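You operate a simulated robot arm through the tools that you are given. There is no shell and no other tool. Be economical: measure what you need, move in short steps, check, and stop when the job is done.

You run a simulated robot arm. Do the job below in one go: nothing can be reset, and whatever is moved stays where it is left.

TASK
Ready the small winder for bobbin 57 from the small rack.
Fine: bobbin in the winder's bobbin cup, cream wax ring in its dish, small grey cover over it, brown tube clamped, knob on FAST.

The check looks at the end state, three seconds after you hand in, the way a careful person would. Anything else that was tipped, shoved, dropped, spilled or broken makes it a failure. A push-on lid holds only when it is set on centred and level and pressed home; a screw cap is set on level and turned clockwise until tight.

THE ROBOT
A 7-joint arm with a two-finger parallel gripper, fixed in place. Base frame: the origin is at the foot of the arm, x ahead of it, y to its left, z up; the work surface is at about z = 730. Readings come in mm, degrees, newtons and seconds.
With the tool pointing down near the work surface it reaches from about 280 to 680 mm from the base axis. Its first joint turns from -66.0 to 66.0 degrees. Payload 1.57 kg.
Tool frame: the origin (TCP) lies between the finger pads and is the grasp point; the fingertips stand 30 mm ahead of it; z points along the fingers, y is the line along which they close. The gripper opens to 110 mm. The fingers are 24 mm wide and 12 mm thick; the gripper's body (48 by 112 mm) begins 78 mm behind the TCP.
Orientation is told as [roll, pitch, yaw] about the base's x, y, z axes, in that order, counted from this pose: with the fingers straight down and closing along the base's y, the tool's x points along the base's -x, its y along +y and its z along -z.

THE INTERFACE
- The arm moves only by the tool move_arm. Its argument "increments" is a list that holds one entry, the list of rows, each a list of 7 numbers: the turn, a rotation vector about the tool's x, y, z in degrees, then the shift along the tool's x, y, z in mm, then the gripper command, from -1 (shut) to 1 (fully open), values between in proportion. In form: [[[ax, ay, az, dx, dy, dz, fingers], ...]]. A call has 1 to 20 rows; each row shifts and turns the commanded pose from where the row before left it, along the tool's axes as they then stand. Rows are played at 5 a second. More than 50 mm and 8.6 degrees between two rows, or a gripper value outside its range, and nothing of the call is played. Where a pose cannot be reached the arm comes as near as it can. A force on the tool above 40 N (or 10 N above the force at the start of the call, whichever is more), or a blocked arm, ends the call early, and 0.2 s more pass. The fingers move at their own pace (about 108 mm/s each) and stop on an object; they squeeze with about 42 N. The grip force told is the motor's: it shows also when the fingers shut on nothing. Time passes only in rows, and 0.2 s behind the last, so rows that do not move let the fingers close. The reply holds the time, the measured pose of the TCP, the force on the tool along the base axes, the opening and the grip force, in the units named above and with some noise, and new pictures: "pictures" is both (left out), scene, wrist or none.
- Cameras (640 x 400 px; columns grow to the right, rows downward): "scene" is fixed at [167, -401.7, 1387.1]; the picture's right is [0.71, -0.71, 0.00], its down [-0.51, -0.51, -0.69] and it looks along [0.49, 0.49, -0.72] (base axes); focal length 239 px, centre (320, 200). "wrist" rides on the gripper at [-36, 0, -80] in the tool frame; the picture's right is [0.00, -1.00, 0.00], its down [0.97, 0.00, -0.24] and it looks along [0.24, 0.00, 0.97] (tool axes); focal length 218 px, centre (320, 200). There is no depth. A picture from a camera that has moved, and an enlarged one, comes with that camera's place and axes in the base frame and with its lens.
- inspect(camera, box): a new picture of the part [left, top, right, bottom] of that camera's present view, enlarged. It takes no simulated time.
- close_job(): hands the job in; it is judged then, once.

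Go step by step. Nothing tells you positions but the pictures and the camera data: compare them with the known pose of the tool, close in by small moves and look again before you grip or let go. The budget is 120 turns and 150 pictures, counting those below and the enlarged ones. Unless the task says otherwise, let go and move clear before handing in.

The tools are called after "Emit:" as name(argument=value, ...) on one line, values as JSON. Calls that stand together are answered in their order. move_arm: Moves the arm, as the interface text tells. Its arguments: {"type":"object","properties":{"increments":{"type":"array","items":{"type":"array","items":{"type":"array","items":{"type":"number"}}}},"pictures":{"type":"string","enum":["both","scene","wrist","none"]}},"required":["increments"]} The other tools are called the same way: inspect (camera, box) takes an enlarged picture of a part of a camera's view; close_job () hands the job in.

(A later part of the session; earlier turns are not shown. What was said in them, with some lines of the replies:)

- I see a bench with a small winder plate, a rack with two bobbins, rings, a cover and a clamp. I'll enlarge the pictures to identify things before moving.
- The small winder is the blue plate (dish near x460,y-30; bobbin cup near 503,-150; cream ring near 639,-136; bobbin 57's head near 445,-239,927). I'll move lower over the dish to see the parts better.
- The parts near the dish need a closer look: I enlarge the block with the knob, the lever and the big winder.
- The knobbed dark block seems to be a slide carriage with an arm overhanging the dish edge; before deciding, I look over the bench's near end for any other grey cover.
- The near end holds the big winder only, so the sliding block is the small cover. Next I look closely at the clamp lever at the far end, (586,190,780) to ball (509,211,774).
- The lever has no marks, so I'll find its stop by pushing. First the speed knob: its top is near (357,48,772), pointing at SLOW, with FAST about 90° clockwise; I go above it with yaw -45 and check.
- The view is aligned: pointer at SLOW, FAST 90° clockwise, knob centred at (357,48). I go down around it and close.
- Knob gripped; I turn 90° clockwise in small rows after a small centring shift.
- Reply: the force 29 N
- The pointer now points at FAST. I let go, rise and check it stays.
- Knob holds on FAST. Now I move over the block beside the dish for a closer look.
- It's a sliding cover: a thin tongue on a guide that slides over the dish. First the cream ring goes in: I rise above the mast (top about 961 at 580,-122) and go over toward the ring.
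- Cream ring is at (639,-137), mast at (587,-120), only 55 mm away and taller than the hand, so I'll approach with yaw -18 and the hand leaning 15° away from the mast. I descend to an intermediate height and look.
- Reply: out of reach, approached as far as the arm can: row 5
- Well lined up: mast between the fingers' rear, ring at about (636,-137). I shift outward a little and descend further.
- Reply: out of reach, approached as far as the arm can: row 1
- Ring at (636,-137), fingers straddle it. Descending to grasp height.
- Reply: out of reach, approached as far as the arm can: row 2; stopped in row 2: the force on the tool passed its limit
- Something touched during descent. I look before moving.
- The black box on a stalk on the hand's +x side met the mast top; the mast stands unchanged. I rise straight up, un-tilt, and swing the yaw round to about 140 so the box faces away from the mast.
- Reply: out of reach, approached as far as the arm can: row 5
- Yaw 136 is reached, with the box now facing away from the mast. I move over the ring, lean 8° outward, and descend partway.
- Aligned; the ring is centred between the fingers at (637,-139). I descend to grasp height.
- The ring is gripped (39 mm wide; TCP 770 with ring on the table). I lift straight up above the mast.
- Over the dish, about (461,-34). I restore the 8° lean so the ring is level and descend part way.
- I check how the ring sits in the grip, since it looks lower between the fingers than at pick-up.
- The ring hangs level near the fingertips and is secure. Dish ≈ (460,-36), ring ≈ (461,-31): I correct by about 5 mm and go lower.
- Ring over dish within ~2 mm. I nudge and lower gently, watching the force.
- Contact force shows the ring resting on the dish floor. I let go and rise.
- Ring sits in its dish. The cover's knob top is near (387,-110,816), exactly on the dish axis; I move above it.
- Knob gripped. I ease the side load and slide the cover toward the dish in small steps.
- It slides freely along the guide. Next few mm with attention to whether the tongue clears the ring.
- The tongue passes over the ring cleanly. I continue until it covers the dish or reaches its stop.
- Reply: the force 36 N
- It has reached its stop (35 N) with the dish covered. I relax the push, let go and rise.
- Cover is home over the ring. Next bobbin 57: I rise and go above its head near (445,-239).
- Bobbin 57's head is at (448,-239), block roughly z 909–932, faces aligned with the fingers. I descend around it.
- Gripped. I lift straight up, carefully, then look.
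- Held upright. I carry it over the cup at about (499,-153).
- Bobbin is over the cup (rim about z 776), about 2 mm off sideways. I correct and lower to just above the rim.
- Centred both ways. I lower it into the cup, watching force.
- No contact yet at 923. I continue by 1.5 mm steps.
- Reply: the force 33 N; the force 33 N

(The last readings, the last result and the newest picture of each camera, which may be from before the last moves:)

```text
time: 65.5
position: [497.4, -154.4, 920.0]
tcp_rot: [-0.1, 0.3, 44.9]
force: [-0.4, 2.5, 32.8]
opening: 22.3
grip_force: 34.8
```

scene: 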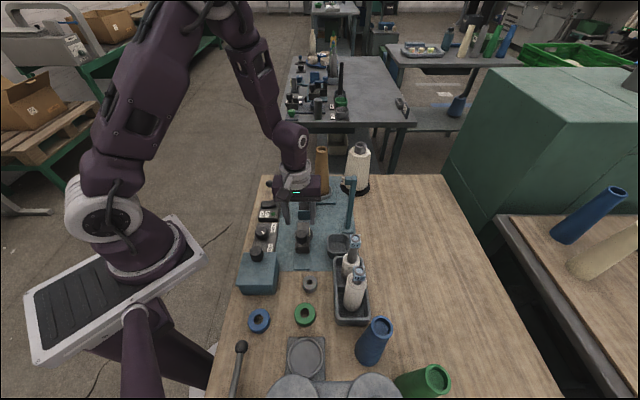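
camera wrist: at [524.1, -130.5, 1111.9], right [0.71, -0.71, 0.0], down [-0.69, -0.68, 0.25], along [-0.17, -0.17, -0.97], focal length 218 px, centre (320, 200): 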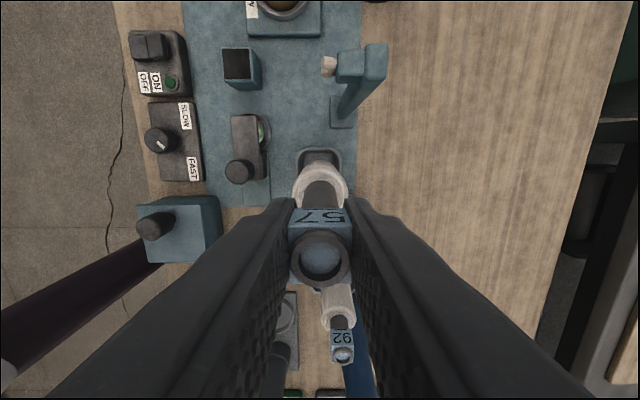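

Bobbin stands on the cup floor. I relax, open, and rise straight up.

Emit:
move_arm(increments=[[[0, 0, 0, 0, 0, -2.5, -1], [0, 0, 0, 0, 0, 0, -0.5], [0, 0, 0, 0, 0, 0, -0.2], [0, 0, 0, 0, 0, 0, 0], [0, 0, 0, 0, 0, -30, 0], [0, 0, 0, 0, 0, -40, 0], [0, 0, 0, 0, 0, -40, 0], [0, 0, 0, 0, 0, 0, 0]]], pictures="wrist")

Emit:
inspect(camera="scene", box=[304, 180, 384, 270])

```text
time: 67.3
position: [496.8, -151.9, 1034.2]
tcp_rot: [0.1, 0.3, 45.0]
force: [0.4, -0.1, -0.2]
opening: 55.2
grip_force: 0.0
camera wrist: at [523.1, -128.3, 1113.3], right [0.71, -0.71, 0.0], down [-0.69, -0.68, 0.25], along [-0.17, -0.17, -0.97], focal length 218 px, centre (320, 200)
```

wrist: 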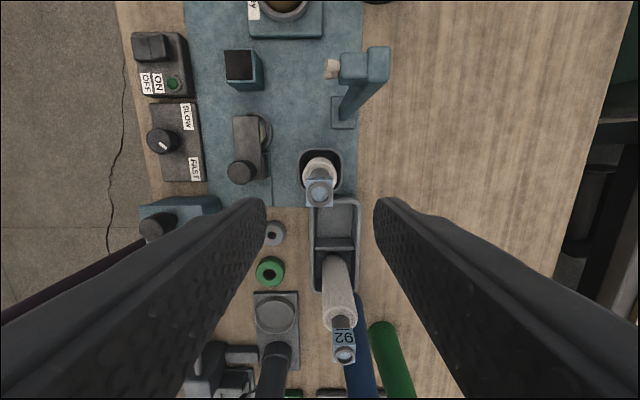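

```text
4.44 times, centred on (344, 225) of scene
camera zoom: at [167.0, -401.7, 1387.1], right [0.71, -0.71, 0.0], down [-0.51, -0.51, -0.69], along [0.49, 0.49, -0.72], focal length 1062 px, centre (213, 89)
```

zoom: 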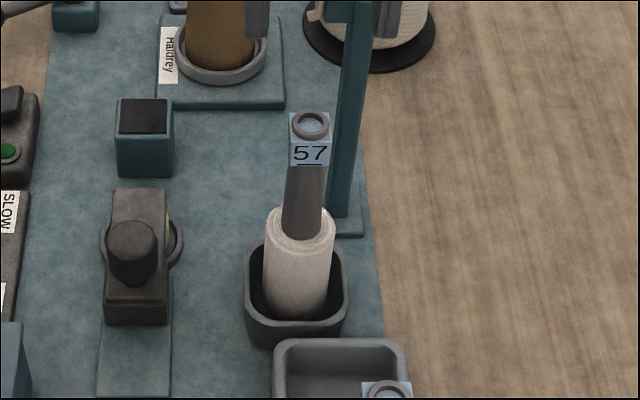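

Bobbin 57 stands in the cup. Now the clamp lever: I go over its ball handle near (509,211,774) with yaw -15.

Emit:
move_arm(increments=[[[0, 0, 0, -33, 31, 0, 0], [0, 0, 0, -33, 31, 0, 0], [0, 0, 0, -33, 31, 0, 0], [0, 0, 0, -33, 31, 0, 0], [0, 0, 0, -33, 31, 0, 0], [0, 0, 0, -33, 31, 0, 0], [0, 0, 0, -33, 31, 0, 0], [0, 0, 0, -33, 31, 0, 0], [0, 0, 7.5, 0, 0, 0, 0], [0, 0, 7.5, 0, 0, 0, 0], [0, 0, 7.5, 0, 0, 0, 0], [0, 0, 7.5, 0, 0, 0, 0], [0, 0, 7.5, 0, 0, 0, 0], [0, 0, 7.5, 0, 0, 0, 0], [0, 0, 7.5, 0, 0, 0, 0], [0, 0, 7.5, 0, 0, 0, 0], [0, 0, 0, 0, 0, 45, 0], [0, 0, 0, 0, 0, 45, 0], [0, 0, 0, 0, 0, 45, 0], [0, 0, 0, 0, 0, 0, 0]]], pictures="wrist")

```text
time: 71.5
position: [509.1, 208.7, 895.5]
tcp_rot: [-0.3, 0.2, -15.3]
force: [-0.3, 0.4, 0.0]
opening: 55.0
grip_force: 0.1
camera wrist: at [543.7, 198.0, 976.4], right [-0.26, -0.97, 0.01], down [-0.94, 0.26, 0.24], along [-0.24, 0.06, -0.97], focal length 218 px, centre (320, 200)
```

wrist: 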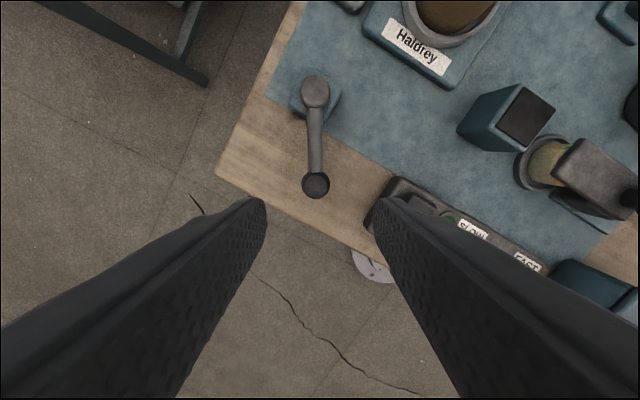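

Emit:
move_arm(increments=[[[0, 0, 0, 0, 1, 40, -0.1], [0, 0, 0, 0, 0, 40, -0.1], [0, 0, 0, 0, 0, 20, -0.1], [0, 0, 0, 0, 0, 0, -0.1]]], pictures="wrist")

Emit:
inspect(camera="scene", box=[240, 150, 336, 210])

```text
time: 72.5
position: [508.6, 209.0, 794.5]
tcp_rot: [-0.3, 0.1, -15.2]
force: [-0.2, -0.6, 0.4]
opening: 49.6
grip_force: 0.1
camera wrist: at [543.7, 198.4, 876.3], right [-0.26, -0.97, 0.0], down [-0.94, 0.25, 0.24], along [-0.24, 0.06, -0.97], focal length 218 px, centre (320, 200)
```

wrist: 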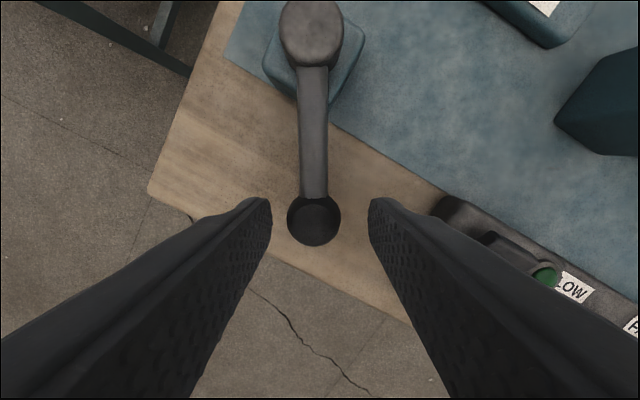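

```text
6.67 times, centred on (288, 180) of scene
camera zoom: at [167.0, -401.7, 1387.1], right [0.71, -0.71, 0.0], down [-0.51, -0.51, -0.69], along [0.49, 0.49, -0.72], focal length 1593 px, centre (533, 333)
```

zoom: 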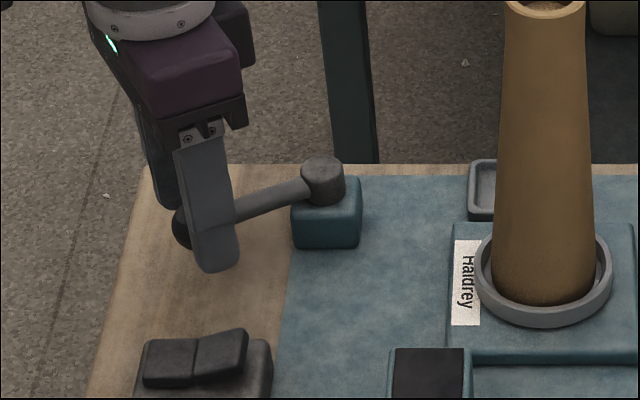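

The ball lies between the fingers. I close on it.

Emit:
move_arm(increments=[[[0, 0, 0, 0, 2.5, 2, -0.3], [0, 0, 0, 0, 0, 0, -1], [0, 0, 0, 0, 0, 0, -1]]], pictures="wrist")

```text
time: 73.3
position: [509.2, 211.4, 794.0]
tcp_rot: [-0.3, 0.1, -15.2]
force: [-1.1, 0.1, 2.8]
opening: 29.4
grip_force: 39.1
camera wrist: at [544.4, 200.9, 874.6], right [-0.26, -0.97, 0.0], down [-0.94, 0.25, 0.24], along [-0.24, 0.06, -0.97], focal length 218 px, centre (320, 200)
```

wrist: 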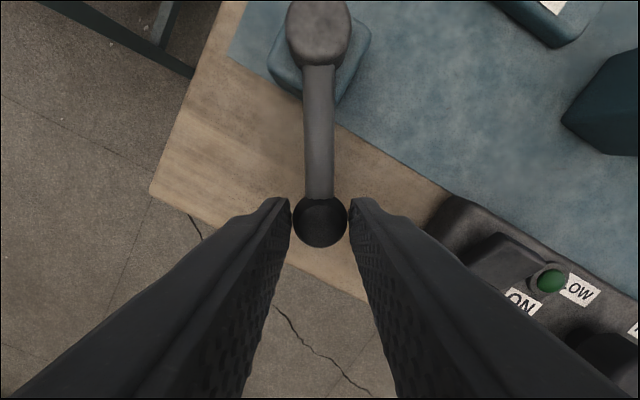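

Test: a small push of the lever counter-clockwise (toward the plate side).

Emit:
move_arm(increments=[[[0, 0, -3.6, 0, -5, 0, -1], [0, 0, -3.6, 0, -5, 0, -1], [0, 0, 0, 0, 0, 0, -1]]], pictures="none")

```text
time: 74.2
position: [508.1, 200.8, 794.4]
tcp_rot: [-0.1, 0.0, -7.9]
force: [0.9, -0.7, 15.9]
opening: 29.3
grip_force: 39.4
```

It moves freely that way. I check the other way too, to learn which end it started from.

Emit:
move_arm(increments=[[[0, 0, 3.6, 0, 5, 0, -1], [0, 0, 3.6, 0, 5, 0, -1], [0, 0, 3, 0, 4, 0, -1], [0, 0, 3, 0, 4, 0, -1], [0, 0, 0, 0, 0, 0, -1]]], pictures="none")

```text
time: 75.2
position: [511.1, 211.5, 792.9]
tcp_rot: [-1.1, 0.1, -21.3]
force: [-4.4, -9.3, 11.1]
opening: 29.5
grip_force: 38.6
stopped in row 5: the force on the tool passed its limit (the readings are from after the stop); the commanded pose is now the measured one
```

Clockwise it is against its open stop, so clamping is counter-clockwise. I swing it that way along the arc (radius 80 about the hub at 586,190).

Emit:
move_arm(increments=[[[0, 0, -6, 0, -1, -0.5, -1], [0, 0, -5, 0, -7, 0, -1], [0, 0, -5, 0, -7, 0, -1], [0, 0, -5, 0, -7, 0, -1], [0, 0, -5, 0, -7, 0, -1], [0, 0, 0, 0, 0, 0, -1]]], pictures="wrist")

```text
time: 76.6
position: [507.4, 184.7, 792.8]
tcp_rot: [-0.9, 0.7, 4.8]
force: [4.8, 3.5, -27.2]
opening: 29.4
grip_force: 38.9
camera wrist: at [543.3, 187.9, 873.3], right [0.08, -1.0, 0.01], down [-0.96, -0.08, 0.25], along [-0.25, -0.03, -0.97], focal length 218 px, centre (320, 200)
```

wrist: 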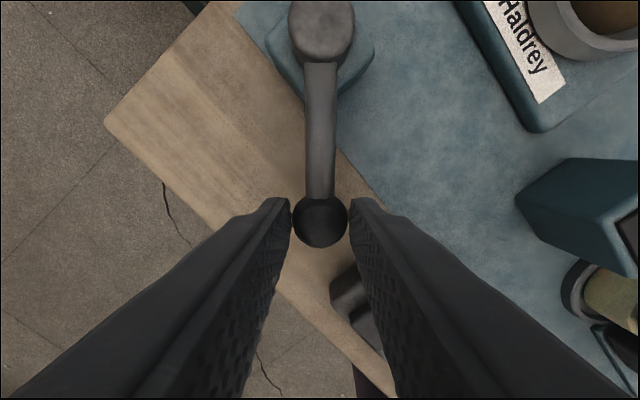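

Swinging well. I continue with a slight height relief.

Emit:
move_arm(increments=[[[0.9, -0.5, -5, 0, -7, 0.3, -1], [0, 0, -5, 0, -7, 0, -1], [0, 0, -5, 0, -7, 0, -1], [0, 0, -5, 0, -7, 0, -1], [0, 0, 0, 0, 0, 0, -1]]], pictures="wrist")

Emit:
inspect(camera="scene", box=[240, 150, 336, 210])

```text
time: 77.8
position: [514.0, 158.8, 793.7]
tcp_rot: [-1.5, 0.6, 24.8]
force: [11.8, 4.1, -30.9]
opening: 29.6
grip_force: 39.1
camera wrist: at [545.6, 174.4, 874.3], right [0.42, -0.91, 0.03], down [-0.88, -0.4, 0.25], along [-0.22, -0.13, -0.97], focal length 218 px, centre (320, 200)
```

wrist: 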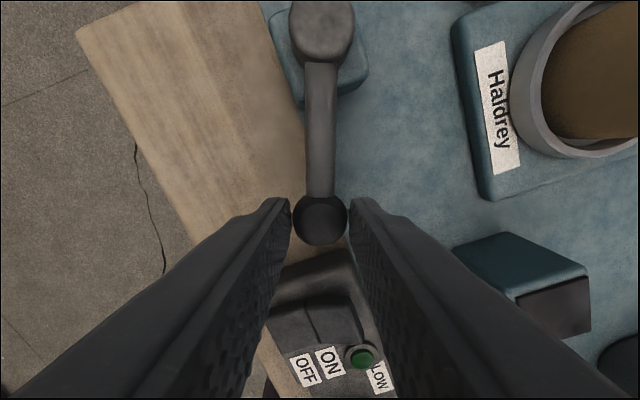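

```text
6.67 times, centred on (288, 180) of scene
camera zoom: at [167.7, -401.5, 1387.1], right [0.71, -0.71, 0.0], down [-0.51, -0.51, -0.69], along [0.49, 0.49, -0.72], focal length 1593 px, centre (533, 333)
```

zoom: 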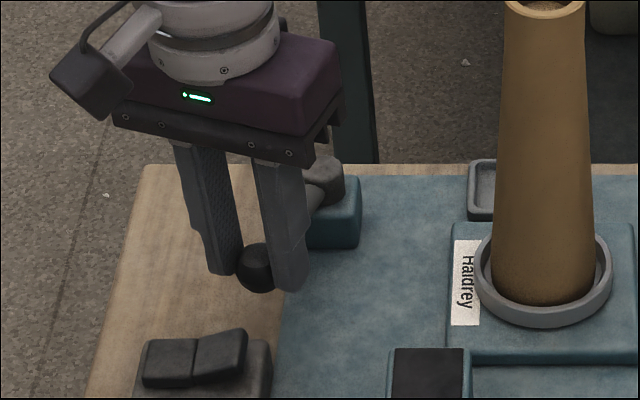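

Vertical strain is building from the tight grip, so I loosen to a few mm of play and push on with the trailing finger.

Emit:
move_arm(increments=[[[0, 0, 0, 0, 0, 0, -0.38], [0, 0, 0, 0, 0, 0, -0.38], [0, 0, 0, 0, 0, 0, -0.38]]], pictures="none")

```text
time: 78.6
position: [512.1, 157.9, 794.5]
tcp_rot: [-1.5, 0.6, 24.6]
force: [-1.7, 0.4, -0.2]
opening: 33.8
grip_force: 0.1
```

Emit:
move_arm(increments=[[[-1.5, -0.6, 0, 0, -1, 0, -0.38], [0, 0, -5, 0, -7, 0, -0.38], [0, 0, -5, 0, -7, 0, -0.38], [0, 0, -5, 0, -7, 0, -0.38], [0, 0, 0, 0, 0, 0, -0.38]]], pictures="wrist")

Emit:
inspect(camera="scene", box=[240, 150, 336, 210])

```text
time: 79.8
position: [522.9, 139.6, 794.6]
tcp_rot: [0.1, 0.0, 39.8]
force: [-0.6, 0.2, -0.2]
opening: 34.4
grip_force: 0.4
camera wrist: at [550.6, 160.6, 874.9], right [0.64, -0.77, 0.0], down [-0.75, -0.62, 0.24], along [-0.19, -0.15, -0.97], focal length 218 px, centre (320, 200)
```

wrist: 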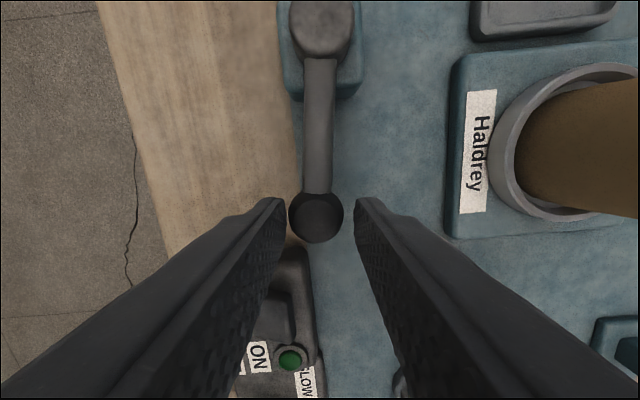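

```text
6.67 times, centred on (288, 180) of scene
camera zoom: at [167.0, -401.7, 1387.1], right [0.71, -0.71, 0.0], down [-0.51, -0.51, -0.69], along [0.49, 0.49, -0.72], focal length 1593 px, centre (533, 333)
```

zoom: 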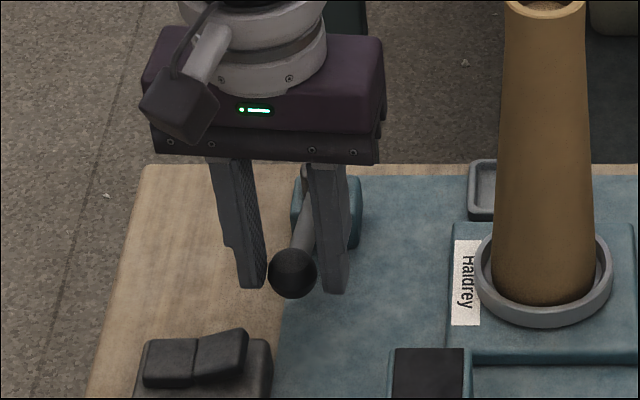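

Emit:
move_arm(increments=[[[0, 0, -5, -0.3, -7, 0, -0.38], [0, 0, -5, -0.3, -7, 0, -0.38], [0, 0, -5, -0.3, -7, 0, -0.38], [0, 0, -5, -0.3, -7, 0, -0.38], [0, 0, 0, 0, 0, 0, -0.38]]], pictures="wrist")

Emit:
inspect(camera="scene", box=[240, 150, 336, 210])

```text
time: 81.0
position: [544.2, 121.3, 793.2]
tcp_rot: [0.0, 0.0, 59.9]
force: [-4.1, 5.0, 0.2]
opening: 39.1
grip_force: 2.8
camera wrist: at [561.8, 151.1, 874.1], right [0.86, -0.5, 0.0], down [-0.49, -0.84, 0.24], along [-0.12, -0.21, -0.97], focal length 218 px, centre (320, 200)
```

wrist: 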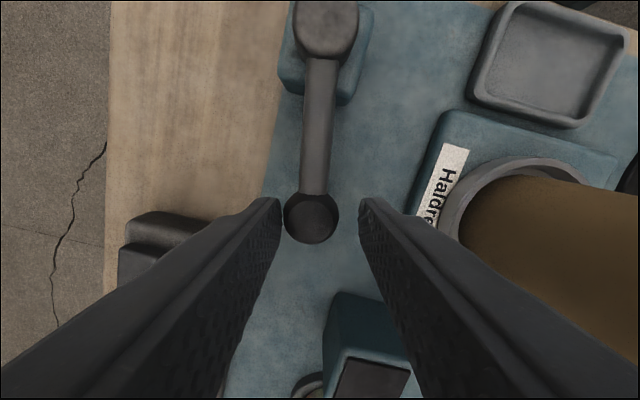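

```text
6.67 times, centred on (288, 180) of scene
camera zoom: at [166.9, -401.6, 1387.2], right [0.71, -0.71, 0.0], down [-0.51, -0.51, -0.69], along [0.49, 0.49, -0.72], focal length 1593 px, centre (533, 333)
```

zoom: 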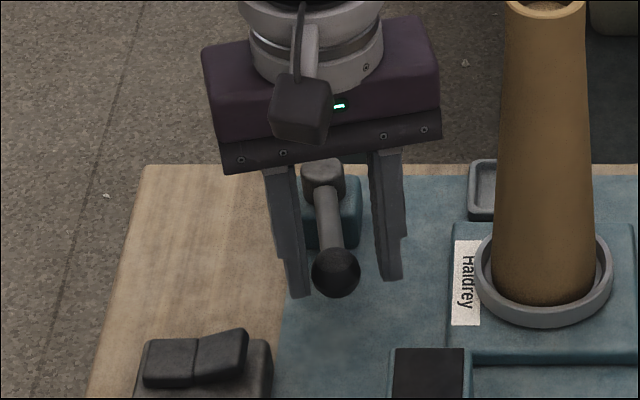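

Resistance begins here. I grip the ball again and press on gently to see whether this is the stop.

Emit:
move_arm(increments=[[[0, 0, 0, 0, 3, 0, -1], [0, 0, 0, 0, 0, 0, -1], [0, 0, 0, 0, 0, 0, -1]]], pictures="wrist")

Emit:
move_arm(increments=[[[0, 0, -2, 0, -4, 0, -1], [0, 0, -2, 0, -4, 0, -1], [0, 0, 0, 0, 0, 0, -1]]], pictures="wrist")

```text
time: 81.8
position: [540.4, 123.5, 793.3]
tcp_rot: [0.1, 0.0, 59.8]
force: [-19.0, 13.3, -4.8]
opening: 29.2
grip_force: 38.7
camera wrist: at [558.5, 153.0, 873.9], right [0.86, -0.5, 0.0], down [-0.49, -0.84, 0.24], along [-0.12, -0.21, -0.97], focal length 218 px, centre (320, 200)
```

wrist: 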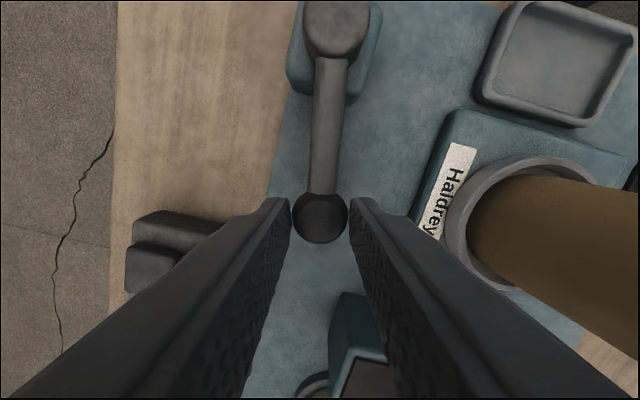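

```text
time: 82.3
position: [541.4, 122.7, 793.6]
tcp_rot: [0.6, 0.2, 61.9]
force: [-10.7, 4.3, 11.4]
opening: 29.2
grip_force: 38.9
stopped in row 2: the force on the tool passed its limit (the readings are from after the stop); the commanded pose is now the measured one
camera wrist: at [558.1, 153.9, 873.8], right [0.88, -0.47, -0.01], down [-0.46, -0.86, 0.24], along [-0.12, -0.21, -0.97], focal length 218 px, centre (320, 200)
```

wrist: 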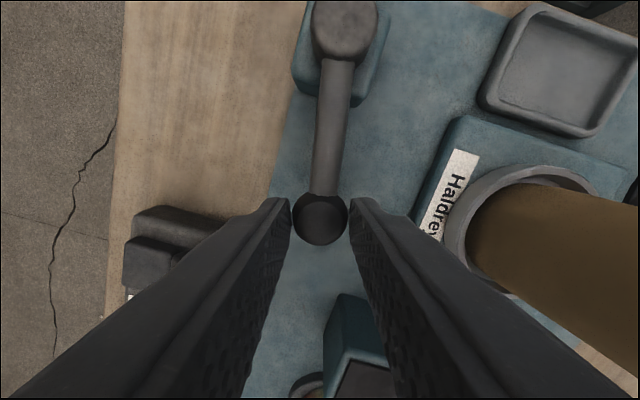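

The lever is firmly against its clamp stop (about 70° from open). I let go, rise and check it stays.

Emit:
move_arm(increments=[[[0, 0, 0, 0, 0, 0, -0.1], [0, 0, 0, 0, 0, 0, -0.1], [0, 0, 0, 0, 0, -40, -0.1], [0, 0, 0, 0, 0, -45, -0.1], [0, 0, 0, 0, 0, -45, -0.1], [0, 0, 0, 0, 0, -45, -0.1], [0, 0, 0, 30, 0, -30, -0.1], [0, 0, 0, 40, 0, 0, -0.1], [0, 0, 0, 40, 0, 0, -0.1], [0, 0, 0, 0, 0, 0, -0.1]]], pictures="both")

Emit:
inspect(camera="scene", box=[250, 140, 346, 210])

Emit:
inspect(camera="scene", box=[240, 190, 384, 280])

```text
time: 84.5
position: [491.8, 24.2, 997.5]
tcp_rot: [0.4, 0.0, 61.8]
force: [-0.2, 0.0, -0.5]
opening: 49.2
grip_force: 0.1
camera wrist: at [508.8, 55.0, 1078.0], right [0.88, -0.47, -0.01], down [-0.46, -0.86, 0.24], along [-0.12, -0.21, -0.97], focal length 218 px, centre (320, 200)
```

scene: 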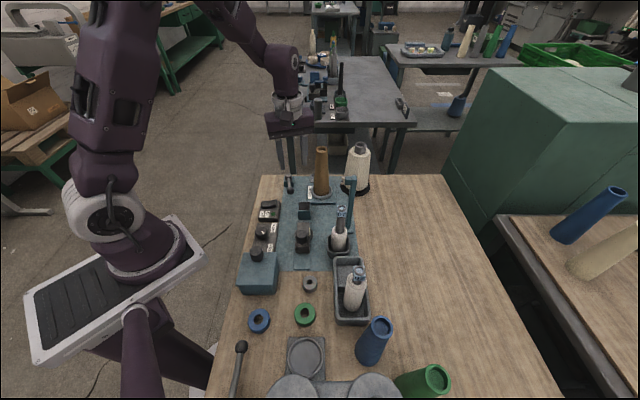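
wrist: 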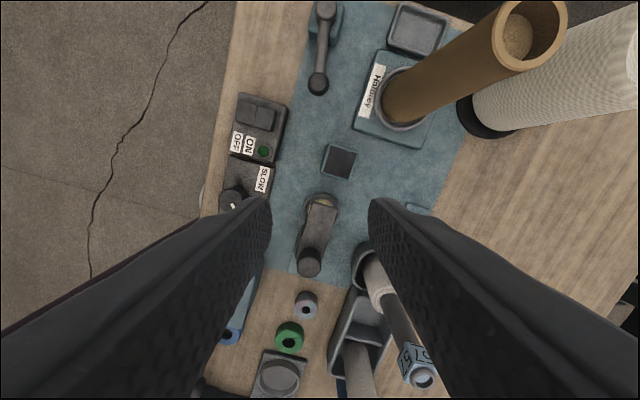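

```text
5.71 times, centred on (298, 175) of scene
camera zoom: at [167.0, -401.7, 1387.1], right [0.71, -0.71, 0.0], down [-0.51, -0.51, -0.69], along [0.49, 0.49, -0.72], focal length 1365 px, centre (446, 343)
```

zoom: 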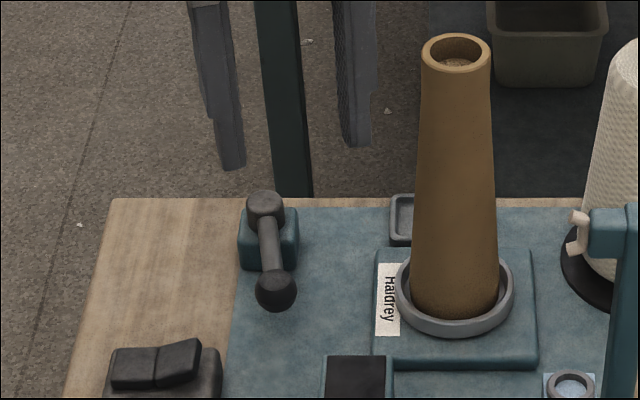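

```text
4.44 times, centred on (312, 235) of scene
camera zoom: at [167.0, -401.7, 1387.1], right [0.71, -0.71, 0.0], down [-0.51, -0.51, -0.69], along [0.49, 0.49, -0.72], focal length 1062 px, centre (356, 44)
```

zoom: 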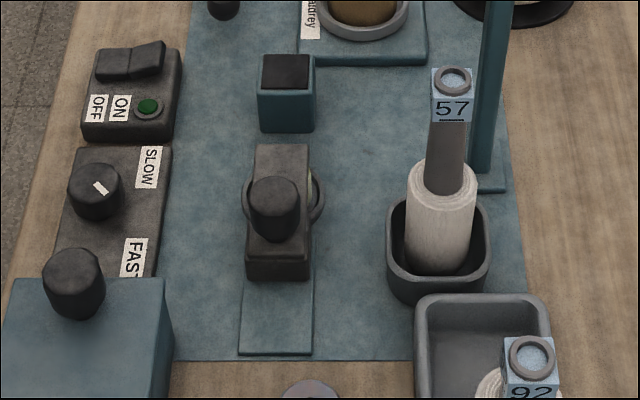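

All five items check out: 57 stands in the cup, the cream ring is in its dish under the grey cover, the lever is at its clamp stop, and the knob points at FAST. The arm is clear, so I hand in.

Emit:
close_job()

```text
The job is handed in.
```

The small winder is set up and handed in:
- **Bobbin:** 57 is standing in the bobbin cup.
- **Ring and cover:** the cream wax ring is in its dish, and the small grey cover is slid over it to its stop.
- **Tube:** the clamp lever is turned against its stop. It has no markings, so I took the end opposite its starting position as clamped.
- **Knob:** it points at FAST.

While I was going for the ring, the arm touched the top of the winder's mast once. The mast did not look moved.
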